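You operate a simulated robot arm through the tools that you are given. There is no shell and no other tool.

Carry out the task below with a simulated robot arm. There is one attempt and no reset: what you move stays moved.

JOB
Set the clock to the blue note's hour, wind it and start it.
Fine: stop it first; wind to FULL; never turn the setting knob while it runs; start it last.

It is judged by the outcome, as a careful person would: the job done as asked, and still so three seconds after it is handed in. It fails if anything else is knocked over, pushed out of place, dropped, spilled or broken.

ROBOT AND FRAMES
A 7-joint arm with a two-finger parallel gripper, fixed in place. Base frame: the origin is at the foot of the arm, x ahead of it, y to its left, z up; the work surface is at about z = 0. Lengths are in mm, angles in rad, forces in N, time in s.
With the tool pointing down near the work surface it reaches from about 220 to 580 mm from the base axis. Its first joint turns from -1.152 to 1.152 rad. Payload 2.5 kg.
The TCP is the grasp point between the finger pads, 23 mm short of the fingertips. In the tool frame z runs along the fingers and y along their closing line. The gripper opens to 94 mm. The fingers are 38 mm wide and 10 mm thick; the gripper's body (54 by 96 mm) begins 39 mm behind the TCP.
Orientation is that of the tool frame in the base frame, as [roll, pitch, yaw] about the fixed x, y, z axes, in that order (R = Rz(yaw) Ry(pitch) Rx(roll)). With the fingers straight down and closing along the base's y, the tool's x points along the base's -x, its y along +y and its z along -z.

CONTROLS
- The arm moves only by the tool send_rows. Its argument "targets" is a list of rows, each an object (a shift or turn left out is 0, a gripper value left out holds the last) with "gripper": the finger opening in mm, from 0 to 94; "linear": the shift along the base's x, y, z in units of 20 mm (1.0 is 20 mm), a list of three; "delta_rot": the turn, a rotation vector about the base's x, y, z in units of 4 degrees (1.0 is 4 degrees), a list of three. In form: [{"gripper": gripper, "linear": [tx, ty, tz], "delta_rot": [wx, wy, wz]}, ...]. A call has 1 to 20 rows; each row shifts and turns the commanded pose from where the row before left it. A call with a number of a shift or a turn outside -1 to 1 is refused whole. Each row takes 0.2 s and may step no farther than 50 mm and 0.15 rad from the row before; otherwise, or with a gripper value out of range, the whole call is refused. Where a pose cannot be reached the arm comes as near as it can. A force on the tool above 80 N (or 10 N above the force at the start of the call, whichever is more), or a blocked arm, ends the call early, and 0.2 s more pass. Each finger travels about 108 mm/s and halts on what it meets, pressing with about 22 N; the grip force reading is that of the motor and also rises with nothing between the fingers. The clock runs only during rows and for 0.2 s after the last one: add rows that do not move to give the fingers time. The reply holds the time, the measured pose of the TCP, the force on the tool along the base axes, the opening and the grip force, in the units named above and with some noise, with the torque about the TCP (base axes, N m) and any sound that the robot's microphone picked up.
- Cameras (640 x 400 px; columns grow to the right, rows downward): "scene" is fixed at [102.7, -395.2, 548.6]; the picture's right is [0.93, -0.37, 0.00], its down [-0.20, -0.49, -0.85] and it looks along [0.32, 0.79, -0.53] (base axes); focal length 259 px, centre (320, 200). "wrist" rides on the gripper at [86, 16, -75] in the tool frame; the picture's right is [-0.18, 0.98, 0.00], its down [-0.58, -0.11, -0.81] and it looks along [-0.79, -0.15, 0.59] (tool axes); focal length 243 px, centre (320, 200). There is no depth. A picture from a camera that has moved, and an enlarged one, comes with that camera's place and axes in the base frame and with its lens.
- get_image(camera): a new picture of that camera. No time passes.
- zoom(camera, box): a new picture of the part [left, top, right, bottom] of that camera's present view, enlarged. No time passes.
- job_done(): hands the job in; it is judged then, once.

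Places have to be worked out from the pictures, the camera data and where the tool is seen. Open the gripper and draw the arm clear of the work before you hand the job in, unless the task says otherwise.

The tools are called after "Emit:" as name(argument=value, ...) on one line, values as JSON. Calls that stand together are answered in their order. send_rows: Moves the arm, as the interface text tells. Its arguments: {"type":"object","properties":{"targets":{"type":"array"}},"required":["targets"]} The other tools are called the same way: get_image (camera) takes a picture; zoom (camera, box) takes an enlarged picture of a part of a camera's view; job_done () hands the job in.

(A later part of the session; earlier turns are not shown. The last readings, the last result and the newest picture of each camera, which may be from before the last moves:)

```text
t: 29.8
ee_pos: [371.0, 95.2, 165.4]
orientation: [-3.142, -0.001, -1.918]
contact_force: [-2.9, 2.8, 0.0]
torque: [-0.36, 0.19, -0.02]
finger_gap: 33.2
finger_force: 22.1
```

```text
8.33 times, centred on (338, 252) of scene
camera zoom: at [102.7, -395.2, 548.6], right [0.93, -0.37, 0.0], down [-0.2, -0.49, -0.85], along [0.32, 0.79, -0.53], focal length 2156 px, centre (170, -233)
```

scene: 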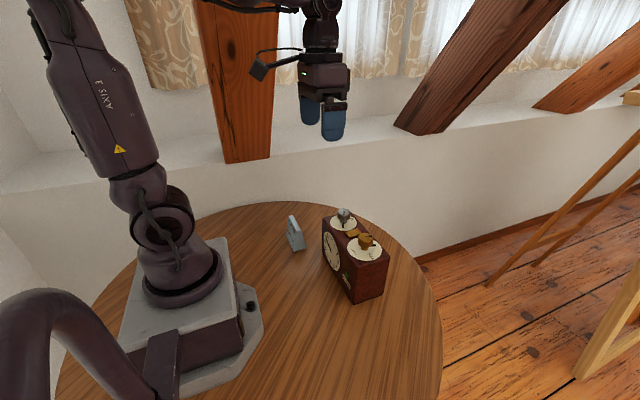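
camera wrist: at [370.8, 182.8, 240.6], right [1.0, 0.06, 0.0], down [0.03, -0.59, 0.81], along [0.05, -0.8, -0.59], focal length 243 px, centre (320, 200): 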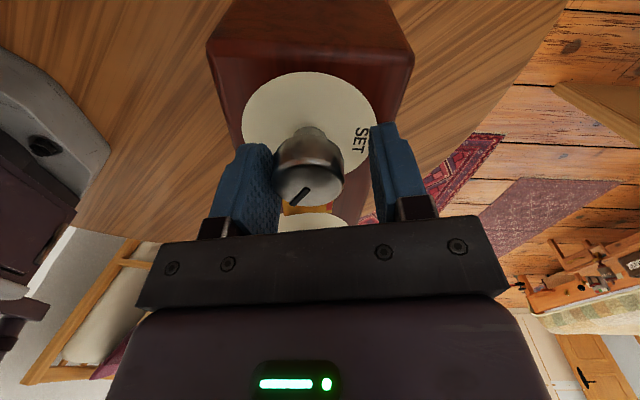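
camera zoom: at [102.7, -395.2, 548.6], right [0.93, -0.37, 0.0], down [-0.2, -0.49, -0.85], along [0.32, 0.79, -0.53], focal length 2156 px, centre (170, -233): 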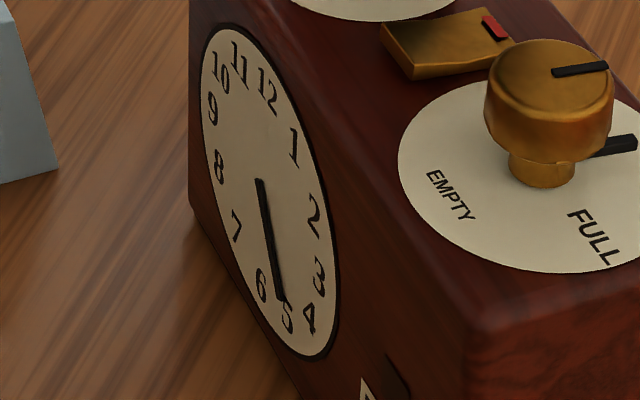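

The hand is very close to 5 (146° turned). Before letting go I'll check the knob pointer in the wrist view.

Emit:
zoom(camera="wrist", box=[240, 110, 400, 220])

Emit:
get_image(camera="wrist")

```text
3.64 times, centred on (320, 165) of wrist
camera zoom: at [326.3, 20.2, 241.1], right [-0.86, 0.51, 0.0], down [0.3, 0.51, 0.81], along [0.41, 0.7, -0.59], focal length 882 px, centre (320, 327)
```

zoom: 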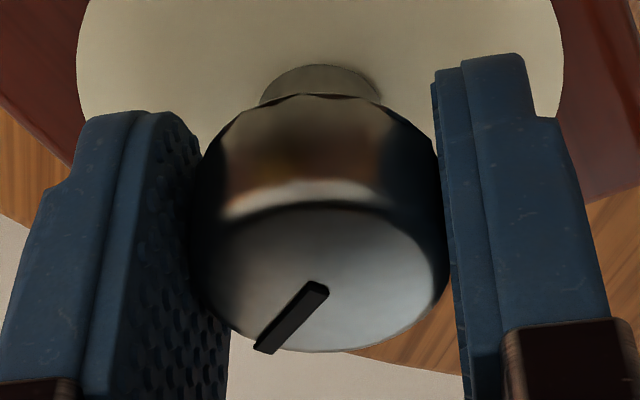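

```text
taken
camera wrist: at [326.3, 20.2, 241.1], right [-0.86, 0.51, 0.0], down [0.3, 0.51, 0.81], along [0.41, 0.7, -0.59], focal length 243 px, centre (320, 200)
```

wrist: 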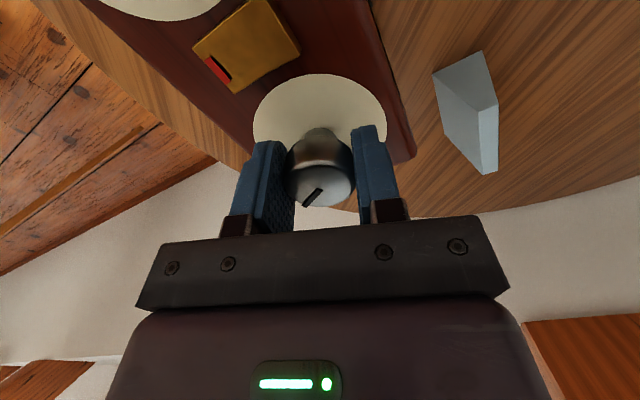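

The pointer hasn't slipped in the grip, and it reads about 26–28° where 5 o'clock should be 30°. I'll turn a final +3.5°, open, lift clear, and check the face from the front.

Emit:
send_rows(targets=[{"delta_rot": [0, 0, 0.45]}, {"delta_rot": [0, 0, 0.45]}, {"linear": [0, 0, 0]}, {"gripper": 40}, {"gripper": 52}, {"linear": [0, 0, 0]}, {"linear": [0, 0, 0.5]}, {"linear": [0, 0, 0.7]}, {"linear": [0, 0, 0.8]}, {"linear": [0, 0, 0]}])

Emit:
zoom(camera="scene", box=[320, 228, 356, 276])

Emit:
zoom(camera="scene", box=[310, 190, 400, 310])

```text
t: 32.0
ee_pos: [368.7, 94.6, 207.2]
orientation: [-3.141, -0.001, -1.857]
contact_force: [-0.4, -0.2, -0.5]
torque: [0.03, 0.01, -0.05]
finger_gap: 51.8
finger_force: 0.1
```

```text
8.33 times, centred on (338, 252) of scene
camera zoom: at [102.7, -395.2, 548.6], right [0.93, -0.37, 0.0], down [-0.2, -0.49, -0.85], along [0.32, 0.79, -0.53], focal length 2156 px, centre (170, -233)
```

zoom: 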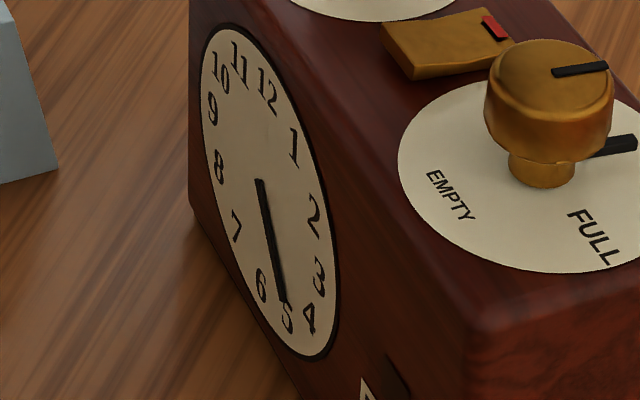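

```text
3.33 times, centred on (355, 250) of scene
camera zoom: at [102.7, -395.2, 548.6], right [0.93, -0.37, 0.0], down [-0.2, -0.49, -0.85], along [0.32, 0.79, -0.53], focal length 862 px, centre (203, 33)
```

zoom: 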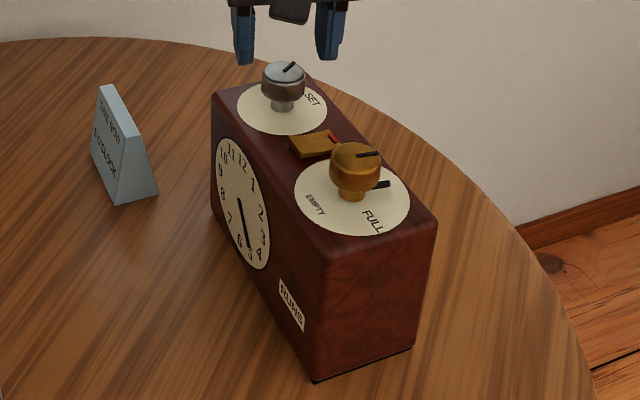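

The hand is pointing at 5 in the scene view. I'll rotate the gripper back to neutral while retreating toward the base, to view the face head-on with the wrist camera.

Emit:
send_rows(targets=[{"linear": [-0.1, 0, 0.5], "delta_rot": [0, 0, -1]}, {"linear": [-0.35, -0.1, 0], "delta_rot": [0, 0, -1]}, {"linear": [-0.35, -0.1, 0], "delta_rot": [0, 0, -1]}, {"linear": [-0.35, -0.1, 0], "delta_rot": [0, 0, -1]}, {"linear": [-0.35, -0.1, 0], "delta_rot": [0, 0, -1]}, {"linear": [-0.35, -0.1, 0], "delta_rot": [0, 0, -1]}, {"linear": [-0.35, -0.1, 0], "delta_rot": [0, 0, -1]}, {"linear": [-0.35, -0.1, 0], "delta_rot": [0, 0, -1]}, {"linear": [-0.35, -0.1, 0], "delta_rot": [0, 0, -1]}, {"linear": [-0.35, -0.1, 0], "delta_rot": [0, 0, -1]}, {"linear": [-0.35, -0.1, 0], "delta_rot": [0, 0, -1]}, {"linear": [-0.35, -0.1, 0], "delta_rot": [0, 0, -1]}, {"linear": [-0.35, -0.1, 0], "delta_rot": [0, 0, -1]}, {"linear": [-0.35, -0.1, 0], "delta_rot": [0, 0, -1]}, {"linear": [-0.35, -0.1, 0], "delta_rot": [0, 0, -1]}, {"linear": [-0.35, -0.1, 0], "delta_rot": [0, 0, -1]}, {"linear": [-0.35, -0.1, 0], "delta_rot": [0, 0, -1]}, {"linear": [-0.35, -0.1, 0], "delta_rot": [0, 0, -1]}, {"linear": [-0.35, -0.1, 0], "delta_rot": [0, 0, -0.4]}, {"gripper": 94, "linear": [0, 0, 0]}])

Emit:
get_image(camera="wrist")

```text
t: 36.2
ee_pos: [242.0, 58.6, 215.9]
orientation: [3.14, 0.0, -3.14]
contact_force: [0.1, -0.3, 0.4]
torque: [-0.02, -0.02, 0.0]
finger_gap: 93.7
finger_force: 0.0
```

```text
taken
camera wrist: at [156.0, 75.4, 291.2], right [0.18, 0.98, 0.0], down [0.58, -0.11, 0.81], along [0.79, -0.15, -0.59], focal length 243 px, centre (320, 200)
```

wrist: 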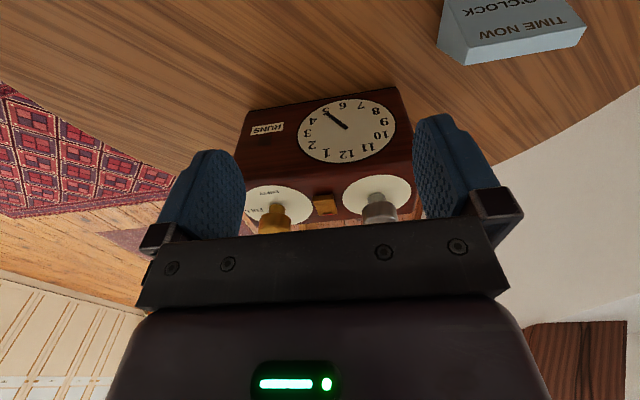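

Emit:
zoom(camera="wrist", box=[290, 90, 410, 170])

Emit:
zoom(camera="wrist", box=[430, 0, 600, 70])

```text
5.00 times, centred on (350, 130) of wrist
camera zoom: at [156.0, 75.4, 291.2], right [0.18, 0.98, 0.0], down [0.58, -0.11, 0.81], along [0.79, -0.15, -0.59], focal length 1213 px, centre (170, 550)
```

zoom: 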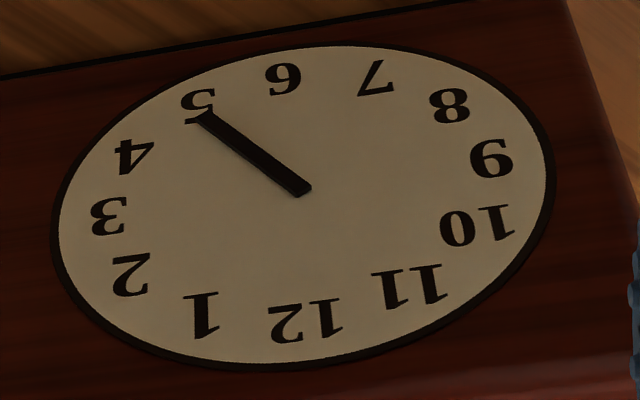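

```text
3.76 times, centred on (515, 35) of wrist
camera zoom: at [156.0, 75.4, 291.2], right [0.18, 0.98, 0.0], down [0.58, -0.11, 0.81], along [0.79, -0.15, -0.59], focal length 913 px, centre (-414, 821)
```

zoom: 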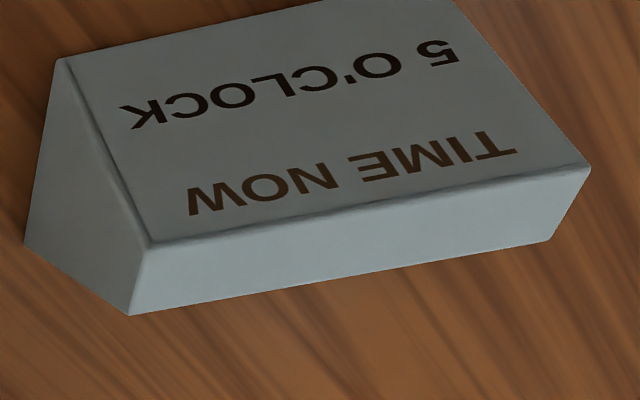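

The wrist view confirms the note says 5 o'clock and the hand points close to 5, perhaps 2–3° toward 4. I'll move lower for a more frontal view to measure it.

Emit:
send_rows(targets=[{"linear": [0, 0, -1]}, {"linear": [0, 0, -1]}, {"linear": [0, 0, -1]}, {"linear": [0, 0, -0.5]}, {"linear": [0, 0, 0]}])

Emit:
get_image(camera="wrist")

```text
t: 37.4
ee_pos: [242.1, 58.3, 146.2]
orientation: [-3.142, -0.002, -3.142]
contact_force: [0.4, -0.1, 0.4]
torque: [0.01, -0.04, 0.0]
finger_gap: 94.1
finger_force: 0.2
```

```text
taken
camera wrist: at [155.9, 75.3, 220.8], right [0.18, 0.98, 0.0], down [0.58, -0.11, 0.81], along [0.79, -0.15, -0.59], focal length 243 px, centre (320, 200)
```

wrist: 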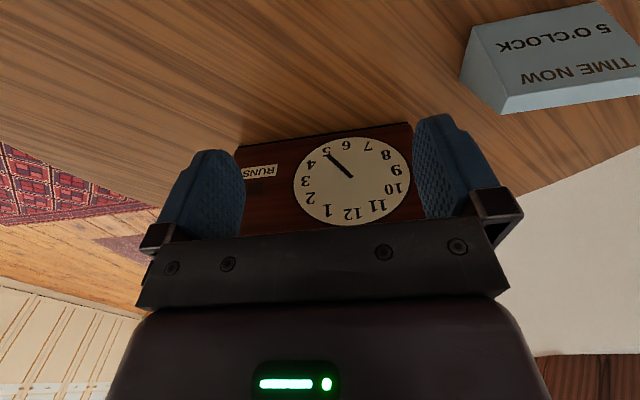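

Emit:
zoom(camera="wrist", box=[285, 130, 415, 230])

Emit:
zoom(camera="wrist", box=[315, 140, 365, 185])

```text
4.00 times, centred on (350, 180) of wrist
camera zoom: at [155.9, 75.3, 220.8], right [0.18, 0.98, 0.0], down [0.58, -0.11, 0.81], along [0.79, -0.15, -0.59], focal length 970 px, centre (200, 280)
```

zoom: 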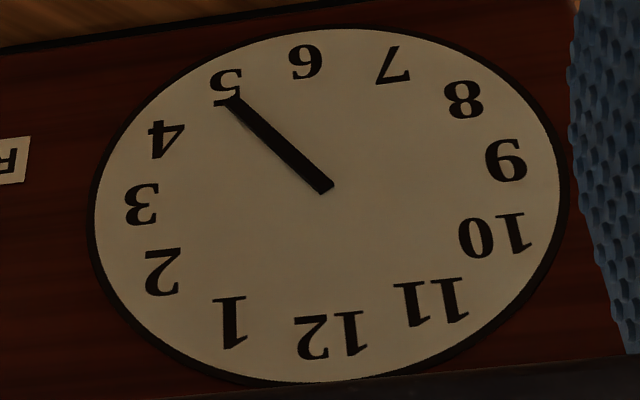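

```text
8.89 times, centred on (340, 162) of wrist
camera zoom: at [155.9, 75.3, 220.8], right [0.18, 0.98, 0.0], down [0.58, -0.11, 0.81], along [0.79, -0.15, -0.59], focal length 2157 px, centre (142, 533)
```

zoom: 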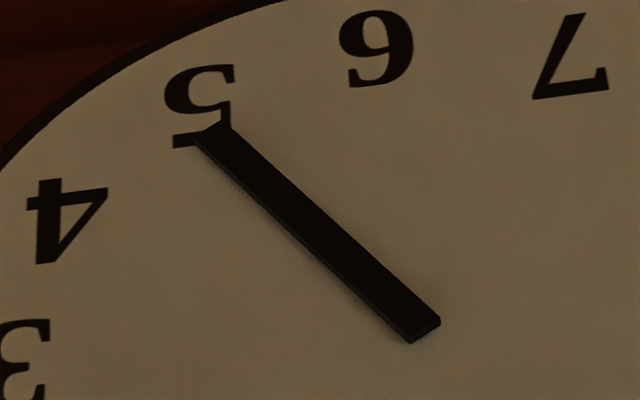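

Projecting the hand onto the face plane gives about 147°, against 150° for 5, so it is roughly 3° early. I'll go back to the set knob and nudge it clockwise by about 3°. First I'll rise, go over, and lower around the cap with the fingers open.

Emit:
send_rows(targets=[{"gripper": 56, "linear": [0, 0, 1]}, {"linear": [0, 0, 1]}, {"linear": [0, 0, 1]}, {"linear": [0.8, 0.225, 0]}, {"linear": [0.8, 0.225, 0]}, {"linear": [0.8, 0.225, 0]}, {"linear": [0.8, 0.225, 0]}, {"linear": [0.8, 0.225, 0]}, {"linear": [0.8, 0.225, 0]}, {"linear": [0.8, 0.225, 0]}, {"linear": [0.8, 0.225, 0]}, {"linear": [0, 0, 0]}, {"linear": [0, 0, -1]}, {"linear": [0, 0, -0.9]}, {"gripper": 44, "linear": [0, 0, 0]}, {"linear": [0, 0, 0]}])

Emit:
zoom(camera="wrist", box=[240, 110, 400, 220])

Emit:
zoom(camera="scene", box=[310, 190, 400, 310])

```text
t: 40.8
ee_pos: [368.9, 96.1, 168.6]
orientation: [-3.141, 0.0, -3.14]
contact_force: [-0.1, 0.5, -0.4]
torque: [0.03, 0.01, -0.01]
finger_gap: 43.7
finger_force: 0.1
```

```text
3.64 times, centred on (320, 165) of wrist
camera zoom: at [283.5, 113.2, 243.6], right [0.18, 0.98, 0.0], down [0.58, -0.11, 0.81], along [0.79, -0.15, -0.59], focal length 882 px, centre (320, 327)
```

zoom: 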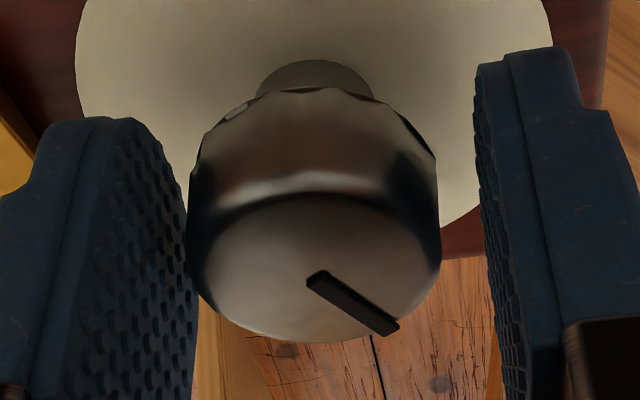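

```text
3.33 times, centred on (355, 250) of scene
camera zoom: at [102.7, -395.2, 548.6], right [0.93, -0.37, 0.0], down [-0.2, -0.49, -0.85], along [0.32, 0.79, -0.53], focal length 862 px, centre (203, 33)
```

zoom: 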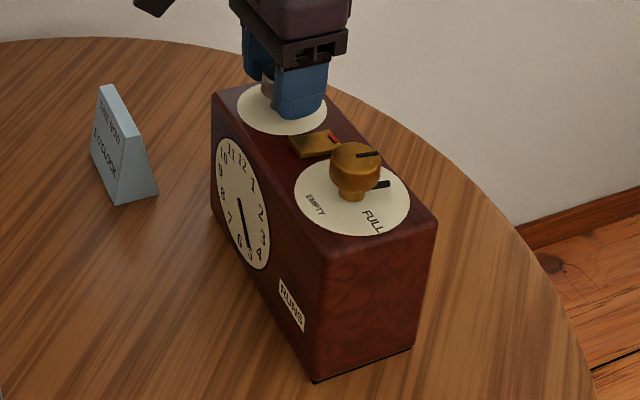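

The cap is about 0.8 mm toward -y, and the knob pointer reads about 33°, which agrees with the hand being about 3° early. I'll re-centre, grip, turn -3.2°, and hold.

Emit:
send_rows(targets=[{"linear": [0, -0.04, 0]}, {"gripper": 37}, {"gripper": 35}, {"gripper": 30}, {"linear": [0, 0, 0]}, {"delta_rot": [0, 0, -0.4]}, {"delta_rot": [0, 0, -0.4]}, {"linear": [0, 0, 0]}])

Emit:
zoom(camera="wrist", box=[240, 110, 400, 220])

Emit:
zoom(camera="scene", box=[320, 228, 356, 276])

```text
t: 42.6
ee_pos: [368.7, 94.8, 168.7]
orientation: [3.142, -0.001, 3.09]
contact_force: [-7.1, 8.0, 12.9]
torque: [-0.1, 0.2, 0.01]
finger_gap: 33.5
finger_force: 22.0
```

```text
3.64 times, centred on (320, 165) of wrist
camera zoom: at [284.7, 116.8, 243.7], right [0.24, 0.97, 0.0], down [0.57, -0.14, 0.81], along [0.78, -0.19, -0.59], focal length 882 px, centre (320, 327)
```

zoom: 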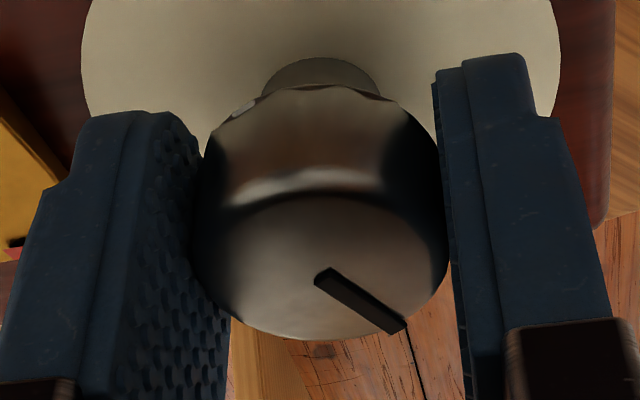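

```text
8.33 times, centred on (338, 252) of scene
camera zoom: at [102.6, -395.2, 548.6], right [0.93, -0.37, 0.0], down [-0.2, -0.49, -0.85], along [0.32, 0.79, -0.53], focal length 2156 px, centre (170, -233)
```

zoom: 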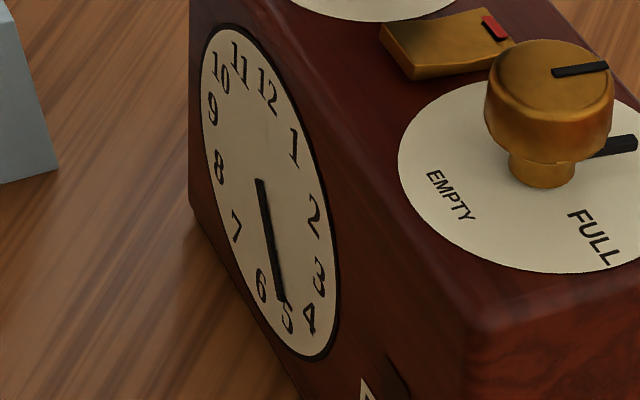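

The pointer now reads about 29–30° and the hand looks right on 5. I'll ease the residual force, open, lift away, and re-check from the front.

Emit:
send_rows(targets=[{"linear": [-0.02, 0.02, 0.03]}, {"linear": [0, 0, 0]}])

```text
t: 43.2
ee_pos: [369.8, 95.1, 168.4]
orientation: [3.14, 0.001, 3.087]
contact_force: [-0.1, 13.2, 3.0]
torque: [0.01, 0.48, 0.05]
finger_gap: 33.8
finger_force: 21.8
```

There's still a 13 N side force in y, so I'll ease toward +y slightly more before releasing.

Emit:
send_rows(targets=[{"linear": [0, 0.02, 0]}, {"linear": [0, 0, 0]}])

Emit:
zoom(camera="scene", box=[310, 190, 400, 310])

```text
t: 43.8
ee_pos: [369.0, 93.8, 168.3]
orientation: [-3.141, -0.002, 3.084]
contact_force: [-3.1, 9.1, 0.6]
torque: [-0.06, -0.32, 0.06]
finger_gap: 33.8
finger_force: 21.7
```

```text
3.33 times, centred on (355, 250) of scene
camera zoom: at [102.7, -395.2, 548.6], right [0.93, -0.37, 0.0], down [-0.2, -0.49, -0.85], along [0.32, 0.79, -0.53], focal length 862 px, centre (203, 33)
```

zoom: 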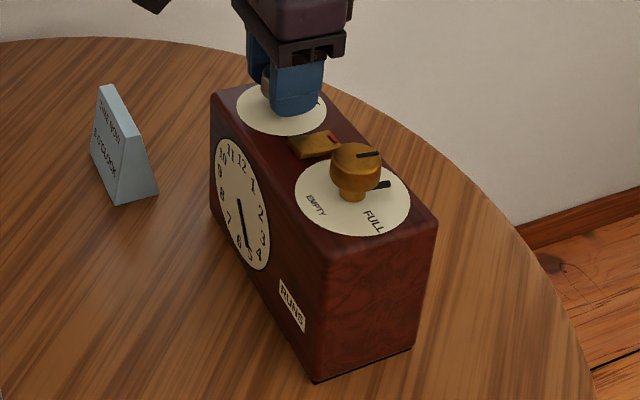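

The force is falling and the clock hasn't moved. One more small ease, then I'll open and lift clear.

Emit:
send_rows(targets=[{"linear": [0, 0.025, 0]}, {"linear": [0, 0, 0]}, {"gripper": 38}, {"gripper": 50}, {"linear": [0, 0, 0]}, {"linear": [0, 0, 0.5]}, {"linear": [0, 0, 1]}, {"linear": [0, 0, 0.6]}, {"linear": [0, 0, 0]}])

Emit:
zoom(camera="scene", box=[320, 228, 356, 276])

```text
t: 45.8
ee_pos: [369.7, 94.9, 211.1]
orientation: [3.14, 0.001, 3.085]
contact_force: [-0.2, -0.1, -0.8]
torque: [0.01, 0.01, 0.0]
finger_gap: 50.0
finger_force: 0.1
```

```text
8.33 times, centred on (338, 252) of scene
camera zoom: at [102.7, -395.2, 548.6], right [0.93, -0.37, 0.0], down [-0.2, -0.49, -0.85], along [0.32, 0.79, -0.53], focal length 2156 px, centre (170, -233)
```

zoom: 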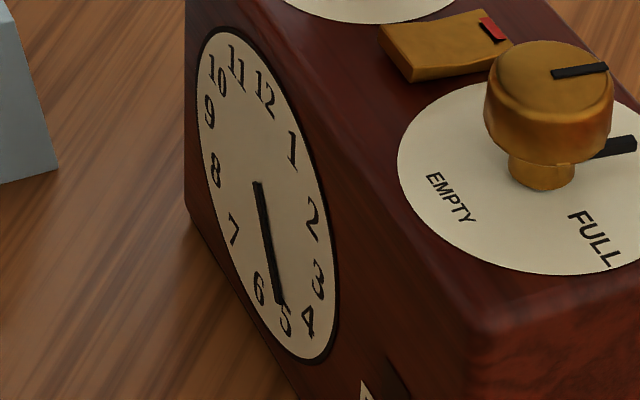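

Comparing pictures, the far end of the clock shifted by roughly 1 mm, so I'll handle the knobs with more care from here. I'll check the knob pointer and the layout from this height.

Emit:
zoom(camera="wrist", box=[230, 20, 410, 170])

Emit:
get_image(camera="scene")

Emit:
zoom(camera="scene", box=[310, 190, 400, 310])

```text
2.67 times, centred on (320, 95) of wrist
camera zoom: at [283.5, 116.7, 285.8], right [0.24, 0.97, 0.0], down [0.57, -0.14, 0.81], along [0.78, -0.19, -0.59], focal length 647 px, centre (320, 480)
```

zoom: 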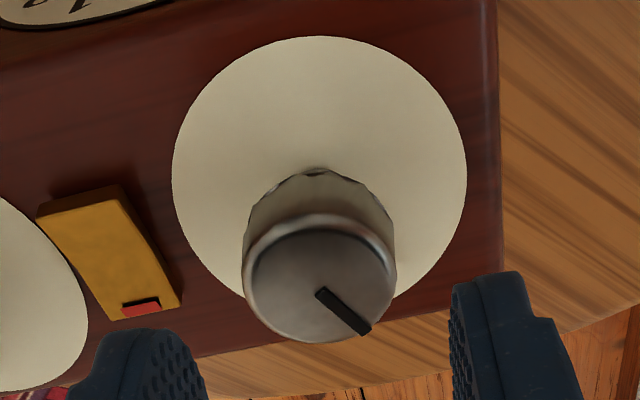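

```text
taken
```

scene: 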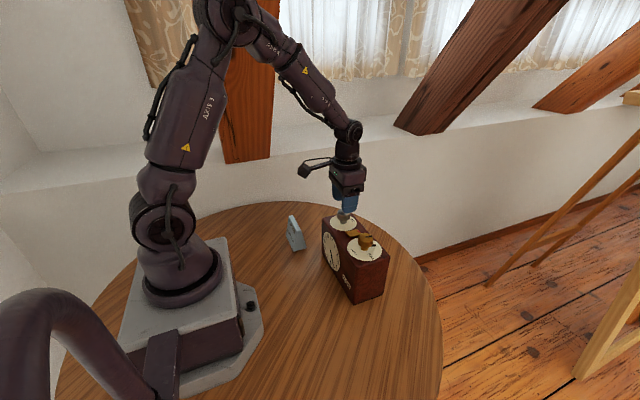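

```text
3.33 times, centred on (355, 250) of scene
camera zoom: at [102.7, -395.2, 548.6], right [0.93, -0.37, 0.0], down [-0.2, -0.49, -0.85], along [0.32, 0.79, -0.53], focal length 862 px, centre (203, 33)
```

zoom: 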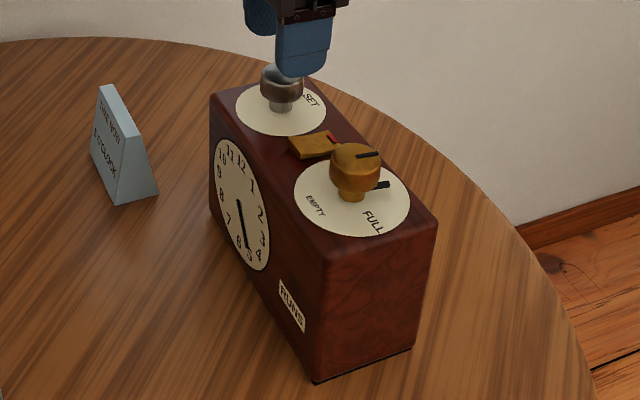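

The pointer reads about 30°, consistent with 5 o'clock. Next I'll move the open gripper above the wind knob at about (371, -16), staying above the cap tops, and take a look.

Emit:
send_rows(targets=[{"gripper": 54, "linear": [0, -0.9, 0], "delta_rot": [0, 0, 0.8]}, {"linear": [0.1, -0.95, 0]}, {"linear": [0, -0.95, 0]}, {"linear": [0, -0.95, 0]}, {"linear": [0, -0.95, 0]}, {"linear": [0, -0.9, 0]}, {"linear": [0, 0, 0]}, {"linear": [0, 0, 0]}])

Emit:
zoom(camera="wrist", box=[230, 20, 410, 170])

Emit:
zoom(camera="scene", box=[310, 190, 400, 310])

```text
t: 47.6
ee_pos: [370.7, -16.8, 211.4]
orientation: [3.141, 0.0, -3.139]
contact_force: [-0.8, 0.1, -0.4]
torque: [-0.01, 0.0, -0.01]
finger_gap: 54.0
finger_force: 0.1
```

```text
2.67 times, centred on (320, 95) of wrist
camera zoom: at [284.8, 0.6, 286.1], right [0.18, 0.98, 0.0], down [0.58, -0.11, 0.81], along [0.79, -0.15, -0.59], focal length 647 px, centre (320, 480)
```

zoom: 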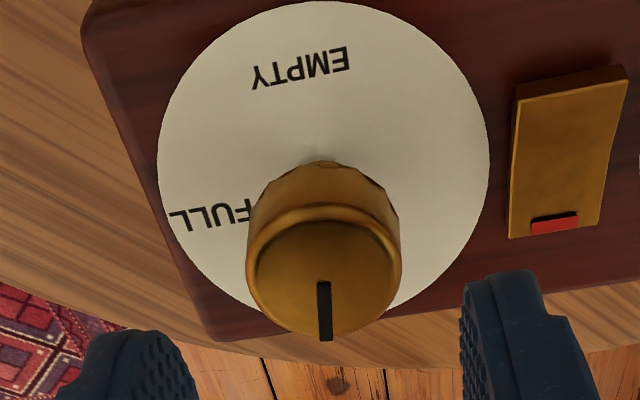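

```text
3.33 times, centred on (355, 250) of scene
camera zoom: at [102.7, -395.2, 548.6], right [0.93, -0.37, 0.0], down [-0.2, -0.49, -0.85], along [0.32, 0.79, -0.53], focal length 862 px, centre (203, 33)
```

zoom: 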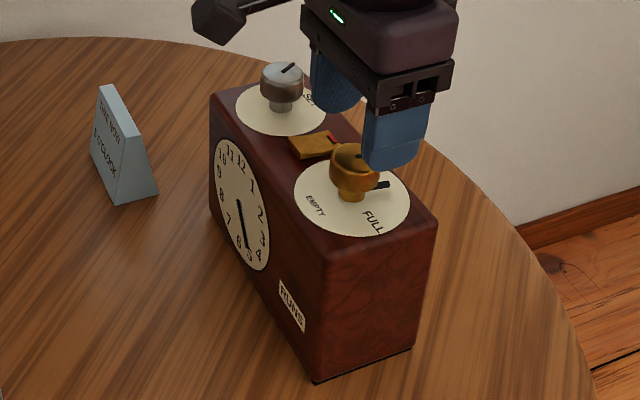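

EMPTY is at about 180°, FULL at about -90°, and the pointer at about -8°, so roughly 80° clockwise remains. I'll turn the gripper +44° while still above the knob, which gives room for a clockwise turn and lets me measure the x offset.

Emit:
send_rows(targets=[{"linear": [0, 0.05, 0], "delta_rot": [0, 0, 1]}, {"delta_rot": [0, 0, 1]}, {"delta_rot": [0, 0, 1]}, {"delta_rot": [0, 0, 1]}, {"delta_rot": [0, 0, 1]}, {"delta_rot": [0, 0, 1]}, {"delta_rot": [0, 0, 1]}, {"delta_rot": [0, 0, 1]}, {"delta_rot": [0, 0, 1]}, {"delta_rot": [0, 0, 1]}, {"delta_rot": [0, 0, 1]}, {"linear": [0, 0, -0.5]}, {"linear": [0, 0, -0.5]}, {"linear": [0, 0, 0]}])

Emit:
zoom(camera="wrist", box=[230, 50, 410, 200])

Emit:
zoom(camera="scene", box=[310, 190, 400, 310])

```text
t: 50.6
ee_pos: [372.1, -16.4, 190.2]
orientation: [3.14, 0.001, -2.372]
contact_force: [0.3, -0.4, -0.9]
torque: [-0.03, -0.05, 0.03]
finger_gap: 53.7
finger_force: 0.1
```

```text
2.67 times, centred on (320, 125) of wrist
camera zoom: at [298.0, -64.1, 265.0], right [-0.55, 0.83, 0.0], down [0.49, 0.33, 0.81], along [0.67, 0.44, -0.59], focal length 647 px, centre (320, 400)
```

zoom: 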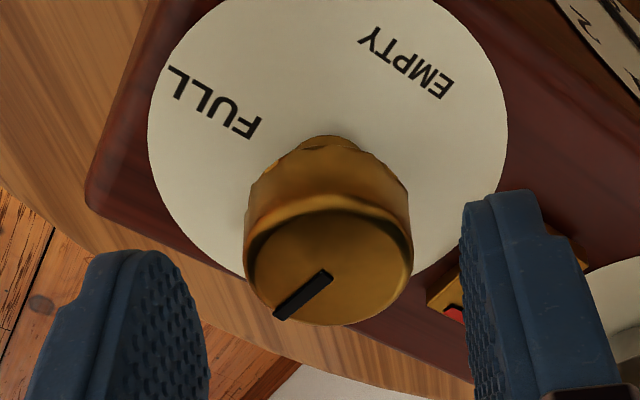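

```text
3.33 times, centred on (355, 250) of scene
camera zoom: at [102.7, -395.2, 548.6], right [0.93, -0.37, 0.0], down [-0.2, -0.49, -0.85], along [0.32, 0.79, -0.53], focal length 862 px, centre (203, 33)
```

zoom: 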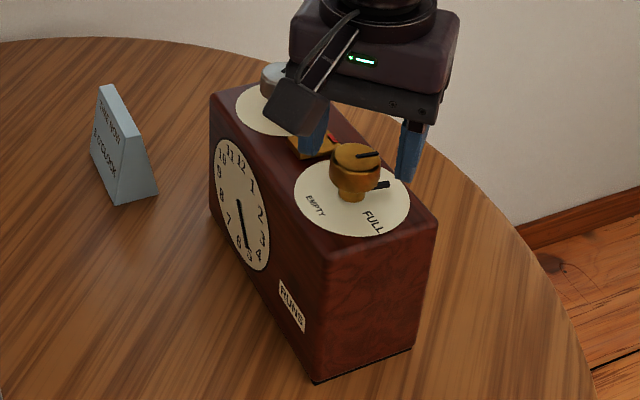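

This view puts the knob about (-2.2, +0.4) mm from the TCP, with the pointer near -7°. I'll correct that, lower around the cap, close to 42 mm and verify.

Emit:
send_rows(targets=[{"linear": [-0.11, 0.02, 0]}, {"linear": [0, 0, -0.6]}, {"linear": [0, 0, -0.55]}, {"gripper": 42}, {"linear": [0, 0, 0]}])

Emit:
zoom(camera="wrist", box=[240, 110, 400, 220])

Emit:
zoom(camera="scene", box=[330, 200, 390, 260])

```text
t: 51.8
ee_pos: [369.5, -15.8, 167.0]
orientation: [-3.139, 0.0, -2.373]
contact_force: [0.5, 0.4, 0.3]
torque: [0.01, -0.01, 0.0]
finger_gap: 42.1
finger_force: 0.0
```

```text
3.64 times, centred on (320, 165) of wrist
camera zoom: at [296.1, -64.0, 242.1], right [-0.55, 0.83, 0.0], down [0.49, 0.33, 0.81], along [0.67, 0.44, -0.59], focal length 882 px, centre (320, 327)
```

zoom: 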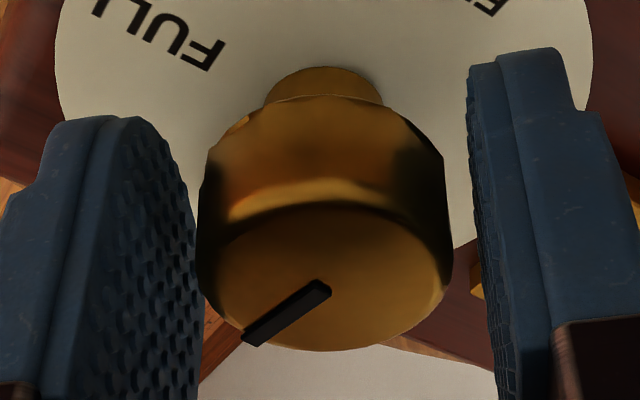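

```text
6.67 times, centred on (360, 230) of scene
camera zoom: at [102.7, -395.2, 548.6], right [0.93, -0.37, 0.0], down [-0.2, -0.49, -0.85], along [0.32, 0.79, -0.53], focal length 1724 px, centre (53, 0)
```

zoom: 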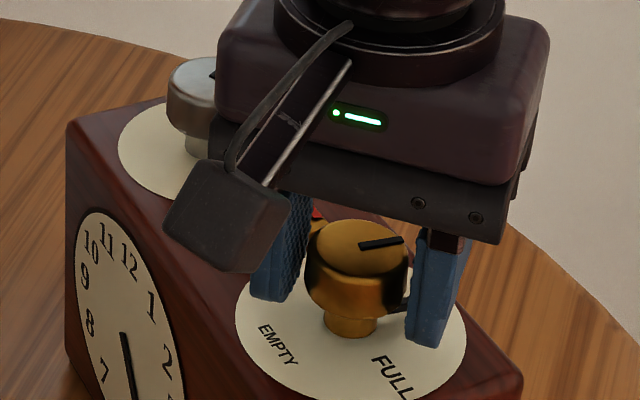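

The cap is within about 0.7 mm of centre. I'll take that out and close gently, then check the forces.

Emit:
send_rows(targets=[{"linear": [0, 0.035, 0]}, {"gripper": 37}, {"gripper": 35}, {"gripper": 30}, {"linear": [0, 0, 0]}, {"linear": [0, 0, 0]}])

Emit:
zoom(camera="scene", box=[310, 190, 400, 310])

```text
t: 53.2
ee_pos: [369.7, -15.2, 168.4]
orientation: [3.141, -0.002, -2.372]
contact_force: [4.5, -2.7, -0.3]
torque: [0.17, -0.03, -0.02]
finger_gap: 34.1
finger_force: 21.8
```

```text
3.33 times, centred on (355, 250) of scene
camera zoom: at [102.7, -395.2, 548.6], right [0.93, -0.37, 0.0], down [-0.2, -0.49, -0.85], along [0.32, 0.79, -0.53], focal length 862 px, centre (203, 33)
```

zoom: 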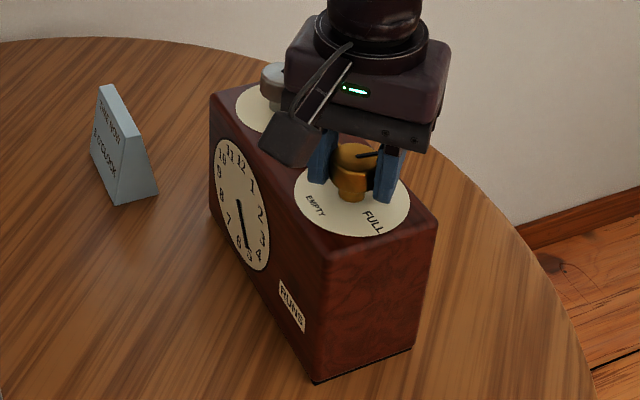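

The grip is good with small forces. I'll ease 0.2 mm and turn clockwise by 16°.

Emit:
send_rows(targets=[{"linear": [0.01, -0.006, 0]}, {"delta_rot": [0, 0, -1]}, {"delta_rot": [0, 0, -1]}, {"delta_rot": [0, 0, -1]}, {"delta_rot": [0, 0, -1]}, {"linear": [0, 0, 0]}, {"linear": [0, 0, 0]}])

Emit:
zoom(camera="scene", box=[310, 190, 400, 310])

```text
t: 54.8
ee_pos: [370.1, -15.9, 167.9]
orientation: [-3.141, -0.001, -2.653]
contact_force: [-0.7, -6.5, -0.4]
torque: [-0.18, -0.33, 0.05]
finger_gap: 33.7
finger_force: 21.8
```

```text
3.33 times, centred on (355, 250) of scene
camera zoom: at [102.7, -395.2, 548.6], right [0.93, -0.37, 0.0], down [-0.2, -0.49, -0.85], along [0.32, 0.79, -0.53], focal length 862 px, centre (203, 33)
```

zoom: 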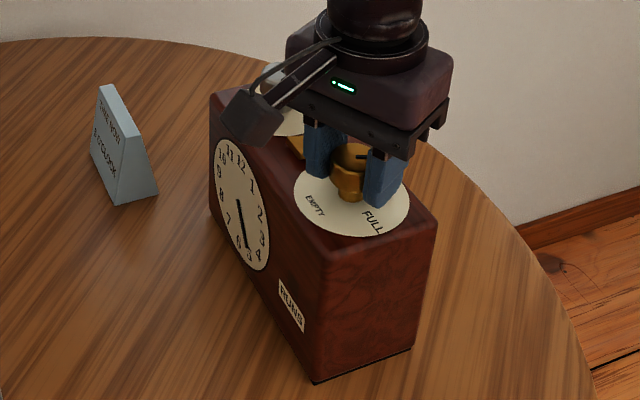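

It turns freely with about 6 N of side force. I'll ease that and continue another 32° clockwise.

Emit:
send_rows(targets=[{"linear": [0, -0.015, 0]}, {"delta_rot": [0, 0, -1]}, {"delta_rot": [0, 0, -1]}, {"delta_rot": [0, 0, -1]}, {"delta_rot": [0, 0, -1]}, {"delta_rot": [0, 0, -1]}, {"delta_rot": [0, 0, -1]}, {"linear": [0, 0, 0]}, {"linear": [0, 0, 0]}])

Emit:
zoom(camera="wrist", box=[240, 110, 400, 220])

Emit:
zoom(camera="scene", box=[310, 190, 400, 310])

```text
t: 56.8
ee_pos: [370.3, -14.6, 166.9]
orientation: [3.141, -0.001, -3.072]
contact_force: [2.6, -6.7, -0.4]
torque: [-0.23, 0.14, -0.02]
finger_gap: 34.0
finger_force: 22.2
```

```text
3.64 times, centred on (320, 165) of wrist
camera zoom: at [283.0, -4.0, 242.7], right [0.12, 0.99, 0.0], down [0.59, -0.07, 0.81], along [0.8, -0.09, -0.59], focal length 882 px, centre (320, 327)
```

zoom: 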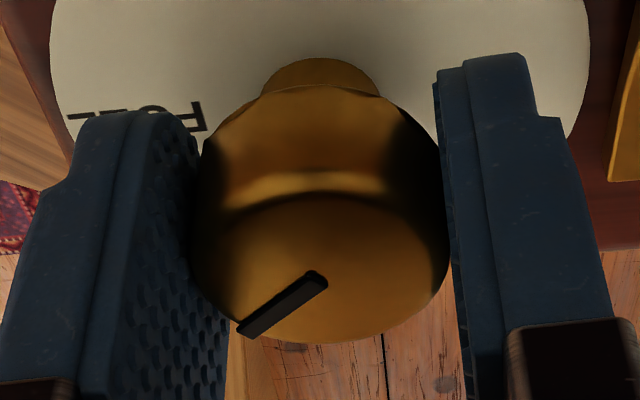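

```text
3.33 times, centred on (355, 250) of scene
camera zoom: at [102.7, -395.2, 548.6], right [0.93, -0.37, 0.0], down [-0.2, -0.49, -0.85], along [0.32, 0.79, -0.53], focal length 862 px, centre (203, 33)
```

zoom: 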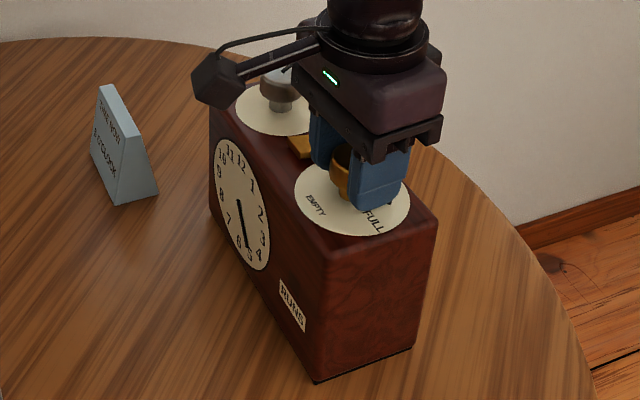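

The pointer is now at about -47° and the clock is steady. I'll ease y by 0.4 mm and continue 28°.

Emit:
send_rows(targets=[{"linear": [0.005, -0.02, 0]}, {"delta_rot": [0, 0, -1]}, {"delta_rot": [0, 0, -1]}, {"delta_rot": [0, 0, -1]}, {"delta_rot": [0, 0, -1]}, {"delta_rot": [0, 0, -1]}, {"delta_rot": [0, 0, -1]}, {"delta_rot": [0, 0, -1]}, {"linear": [0, 0, 0]}, {"linear": [0, 0, 0]}])

Emit:
zoom(camera="wrist", box=[240, 110, 400, 220])

Emit:
zoom(camera="scene", box=[310, 190, 400, 310])

```text
t: 59.0
ee_pos: [370.9, -14.6, 167.6]
orientation: [-3.142, -0.001, 2.722]
contact_force: [-8.4, 0.4, 16.1]
torque: [-0.17, 0.06, -0.02]
finger_gap: 34.2
finger_force: 21.3
```

```text
3.64 times, centred on (320, 165) of wrist
camera zoom: at [297.9, 35.7, 242.6], right [0.57, 0.82, 0.0], down [0.49, -0.34, 0.81], along [0.66, -0.46, -0.59], focal length 882 px, centre (320, 327)
```

zoom: 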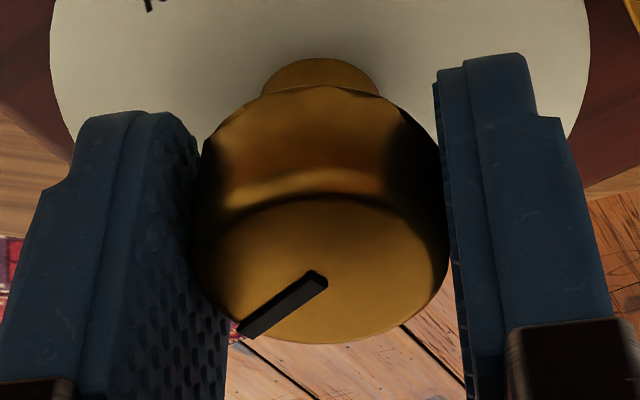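

```text
3.33 times, centred on (355, 250) of scene
camera zoom: at [102.6, -395.2, 548.7], right [0.93, -0.37, 0.0], down [-0.2, -0.49, -0.85], along [0.32, 0.79, -0.53], focal length 862 px, centre (203, 33)
```

zoom: 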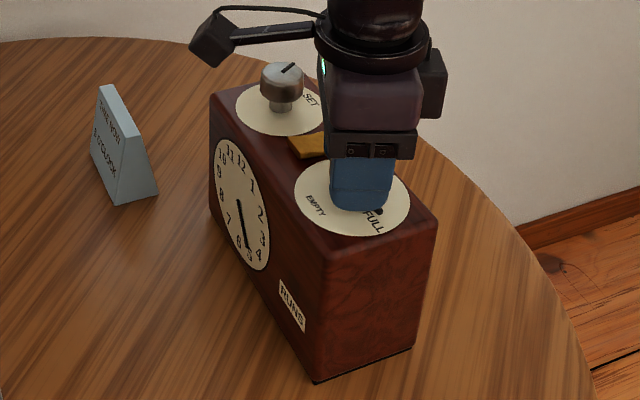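

The pointer now reads about -75°, with roughly 15° left to FULL. I'll ease the force first and then turn -12°, watching for a stop.

Emit:
send_rows(targets=[{"linear": [-0.015, 0, 0.03]}, {"linear": [0, 0, 0]}, {"delta_rot": [0, 0, -1]}, {"delta_rot": [0, 0, -1]}, {"delta_rot": [0, 0, -1]}, {"linear": [0, 0, 0]}, {"linear": [0, 0, 0]}])

Emit:
zoom(camera="wrist", box=[240, 110, 400, 220])

Emit:
zoom(camera="scene", box=[340, 225, 390, 265])

```text
t: 60.6
ee_pos: [368.7, -16.0, 168.0]
orientation: [-3.14, -0.003, 2.513]
contact_force: [-1.0, -1.6, -0.7]
torque: [-0.26, -0.11, -0.02]
finger_gap: 34.0
finger_force: 21.7
```

```text
3.64 times, centred on (320, 165) of wrist
camera zoom: at [308.9, 49.6, 243.0], right [0.73, 0.69, 0.0], down [0.41, -0.43, 0.81], along [0.55, -0.59, -0.59], focal length 882 px, centre (320, 327)
```

zoom: 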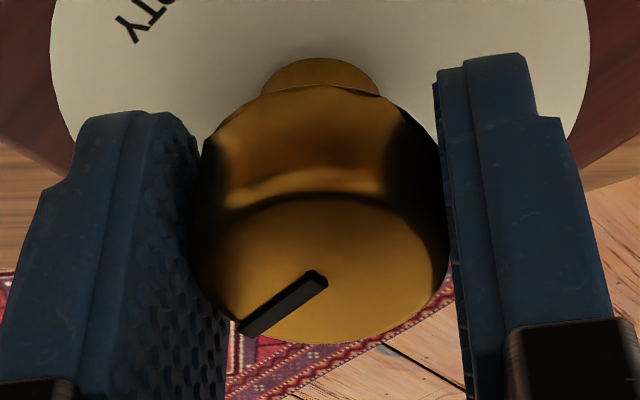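

```text
10.00 times, centred on (365, 245) of scene
camera zoom: at [102.7, -395.2, 548.6], right [0.93, -0.37, 0.0], down [-0.2, -0.49, -0.85], along [0.32, 0.79, -0.53], focal length 2587 px, centre (-130, -250)
```

zoom: 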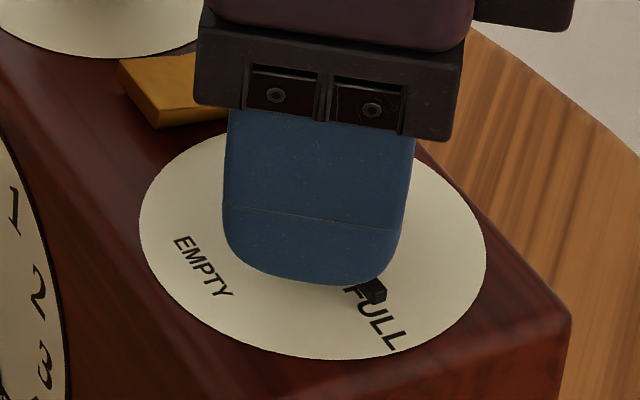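

The pointer is about -87°, right beside the FULL label. I'll turn the last ~4° in half-steps and watch the torque for a stop.

Emit:
send_rows(targets=[{"delta_rot": [0, 0, -0.5]}, {"delta_rot": [0, 0, -0.5]}, {"linear": [0, 0, 0]}, {"linear": [0, 0, 0]}])

Emit:
zoom(camera="wrist", box=[240, 110, 400, 220])

Emit:
zoom(camera="scene", box=[340, 225, 390, 265])

```text
t: 61.6
ee_pos: [369.4, -14.6, 168.7]
orientation: [-3.142, 0.0, 2.442]
contact_force: [0.5, -1.3, 0.0]
torque: [-0.03, 0.38, 0.03]
finger_gap: 33.5
finger_force: 22.0
```

```text
3.64 times, centred on (320, 165) of wrist
camera zoom: at [313.7, 53.7, 243.1], right [0.77, 0.64, 0.0], down [0.38, -0.46, 0.81], along [0.51, -0.62, -0.59], focal length 882 px, centre (320, 327)
```

zoom: 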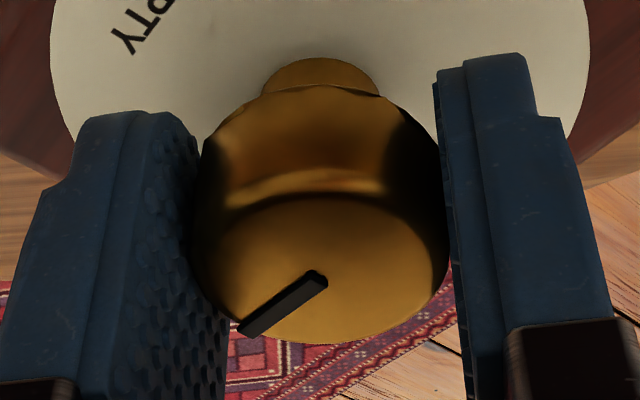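

```text
10.00 times, centred on (365, 245) of scene
camera zoom: at [102.7, -395.2, 548.6], right [0.93, -0.37, 0.0], down [-0.2, -0.49, -0.85], along [0.32, 0.79, -0.53], focal length 2587 px, centre (-130, -250)
```

zoom: 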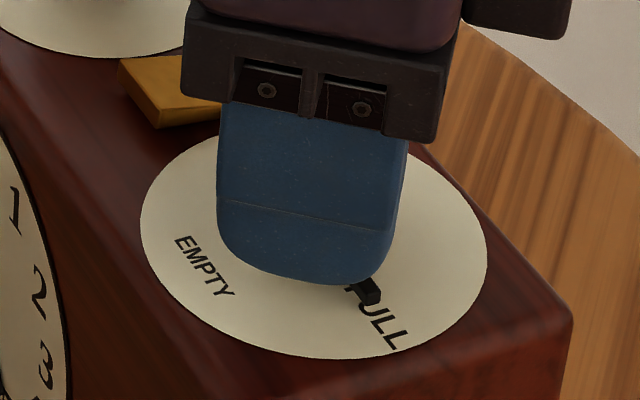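

The pointer now reads -90°, aligned with FULL, and forces are near zero. I'll open gently, lift clear and check both dials.

Emit:
send_rows(targets=[{"gripper": 37}, {"gripper": 44}, {"gripper": 52}, {"linear": [0, 0, 0]}, {"linear": [0, 0, 0.5]}, {"linear": [0, 0, 1]}, {"linear": [0, 0, 0.6]}, {"linear": [0, 0, 0]}])

Emit:
zoom(camera="scene", box=[310, 190, 400, 310])

Emit:
zoom(camera="scene", box=[340, 225, 390, 265])

Emit:
zoom(camera="wrist", box=[230, 20, 410, 170])

```text
t: 63.4
ee_pos: [370.1, -13.8, 211.0]
orientation: [3.14, 0.0, 2.444]
contact_force: [0.2, 1.0, -0.3]
torque: [-0.02, -0.03, 0.0]
finger_gap: 52.0
finger_force: 0.1
```

```text
3.33 times, centred on (355, 250) of scene
camera zoom: at [102.7, -395.2, 548.6], right [0.93, -0.37, 0.0], down [-0.2, -0.49, -0.85], along [0.32, 0.79, -0.53], focal length 862 px, centre (203, 33)
```

zoom: 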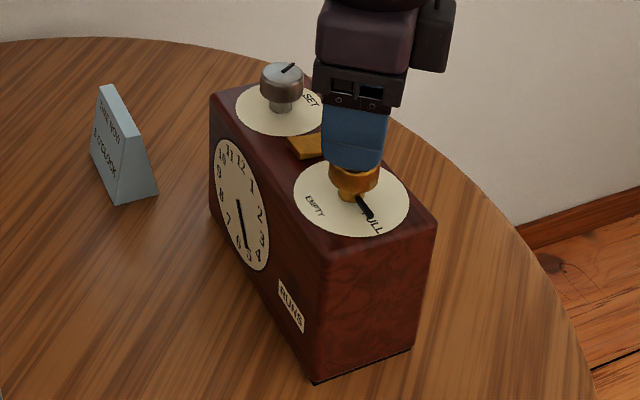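

```text
10.00 times, centred on (365, 245) of scene
camera zoom: at [102.7, -395.2, 548.6], right [0.93, -0.37, 0.0], down [-0.2, -0.49, -0.85], along [0.32, 0.79, -0.53], focal length 2587 px, centre (-130, -250)
```

zoom: 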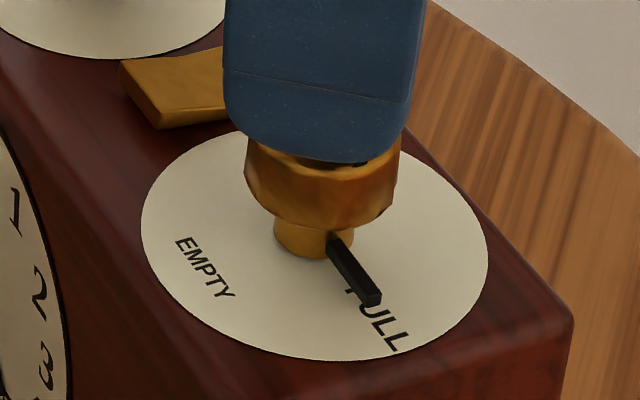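

```text
2.67 times, centred on (320, 95) of wrist
camera zoom: at [314.0, 54.0, 285.5], right [0.77, 0.64, 0.0], down [0.38, -0.46, 0.81], along [0.51, -0.62, -0.59], focal length 647 px, centre (320, 480)
```

zoom: 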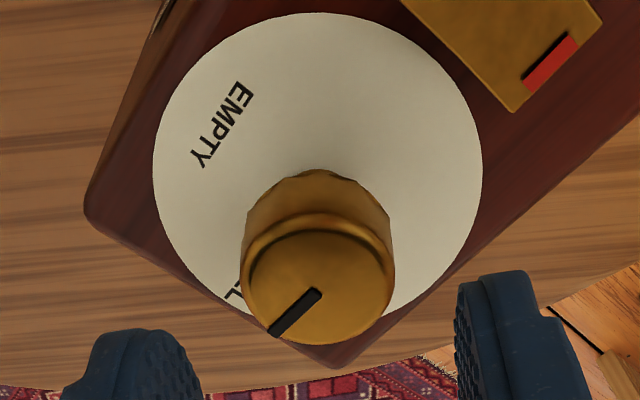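

The wind pointer is lined up with FULL and stays there after release. I'll back off to a neutral high view to measure both pointers precisely before starting the clock.

Emit:
send_rows(targets=[{"gripper": 94, "linear": [0, 0, 0.9]}, {"linear": [-0.35, 0.08, 0.45], "delta_rot": [0, 0, 1]}, {"linear": [-0.35, 0.08, 0.45], "delta_rot": [0, 0, 1]}, {"linear": [-0.35, 0.08, 0.45], "delta_rot": [0, 0, 1]}, {"linear": [-0.35, 0.08, 0.45], "delta_rot": [0, 0, 1]}, {"linear": [-0.35, 0.08, 0.45], "delta_rot": [0, 0, 1]}, {"linear": [-0.35, 0.08, 0.45], "delta_rot": [0, 0, 1]}, {"linear": [-0.35, 0.08, 0.45], "delta_rot": [0, 0, 1]}, {"linear": [-0.35, 0.08, 0.45], "delta_rot": [0, 0, 1]}, {"linear": [-0.35, 0.08, 0.45], "delta_rot": [0, 0, 1]}, {"linear": [-0.35, 0.08, 0.45], "delta_rot": [0, 0, 1]}, {"linear": [0, 0, 0]}])

Emit:
get_image(camera="wrist")

Emit:
zoom(camera="scene", box=[310, 190, 400, 310])

Emit:
zoom(camera="scene", box=[340, 225, 390, 265])

```text
t: 66.0
ee_pos: [298.4, 0.7, 318.2]
orientation: [-3.141, 0.0, -3.139]
contact_force: [0.3, 0.0, 1.0]
torque: [-0.03, -0.04, -0.03]
finger_gap: 93.8
finger_force: 0.0
```

```text
taken
camera wrist: at [212.7, 17.7, 393.5], right [0.18, 0.98, 0.0], down [0.58, -0.11, 0.81], along [0.79, -0.15, -0.59], focal length 243 px, centre (320, 200)
```

wrist: 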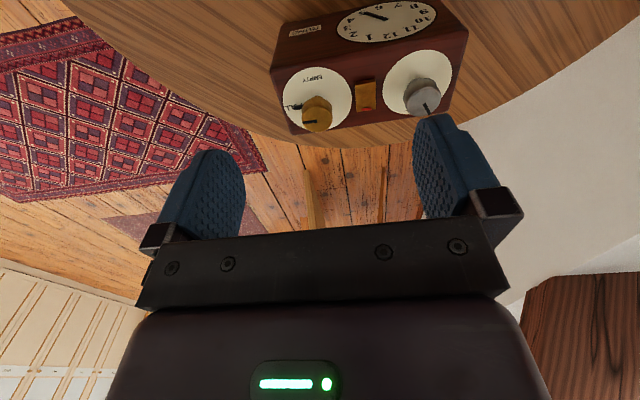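

```text
3.33 times, centred on (355, 250) of scene
camera zoom: at [102.7, -395.2, 548.6], right [0.93, -0.37, 0.0], down [-0.2, -0.49, -0.85], along [0.32, 0.79, -0.53], focal length 862 px, centre (203, 33)
```

zoom: 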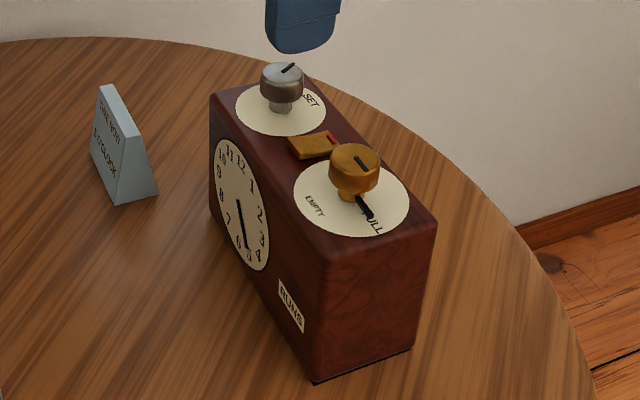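

```text
10.00 times, centred on (365, 245) of scene
camera zoom: at [102.7, -395.2, 548.6], right [0.93, -0.37, 0.0], down [-0.2, -0.49, -0.85], along [0.32, 0.79, -0.53], focal length 2587 px, centre (-130, -250)
```

zoom: 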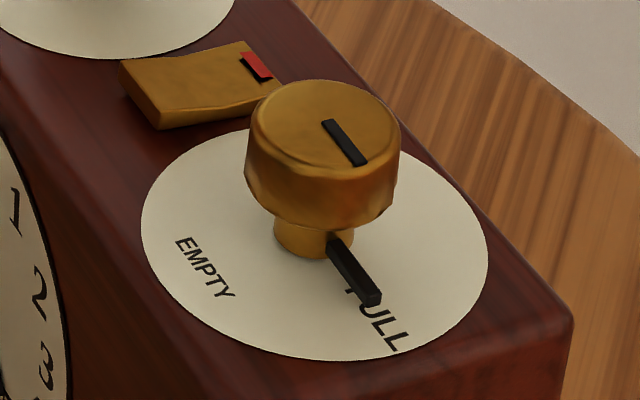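

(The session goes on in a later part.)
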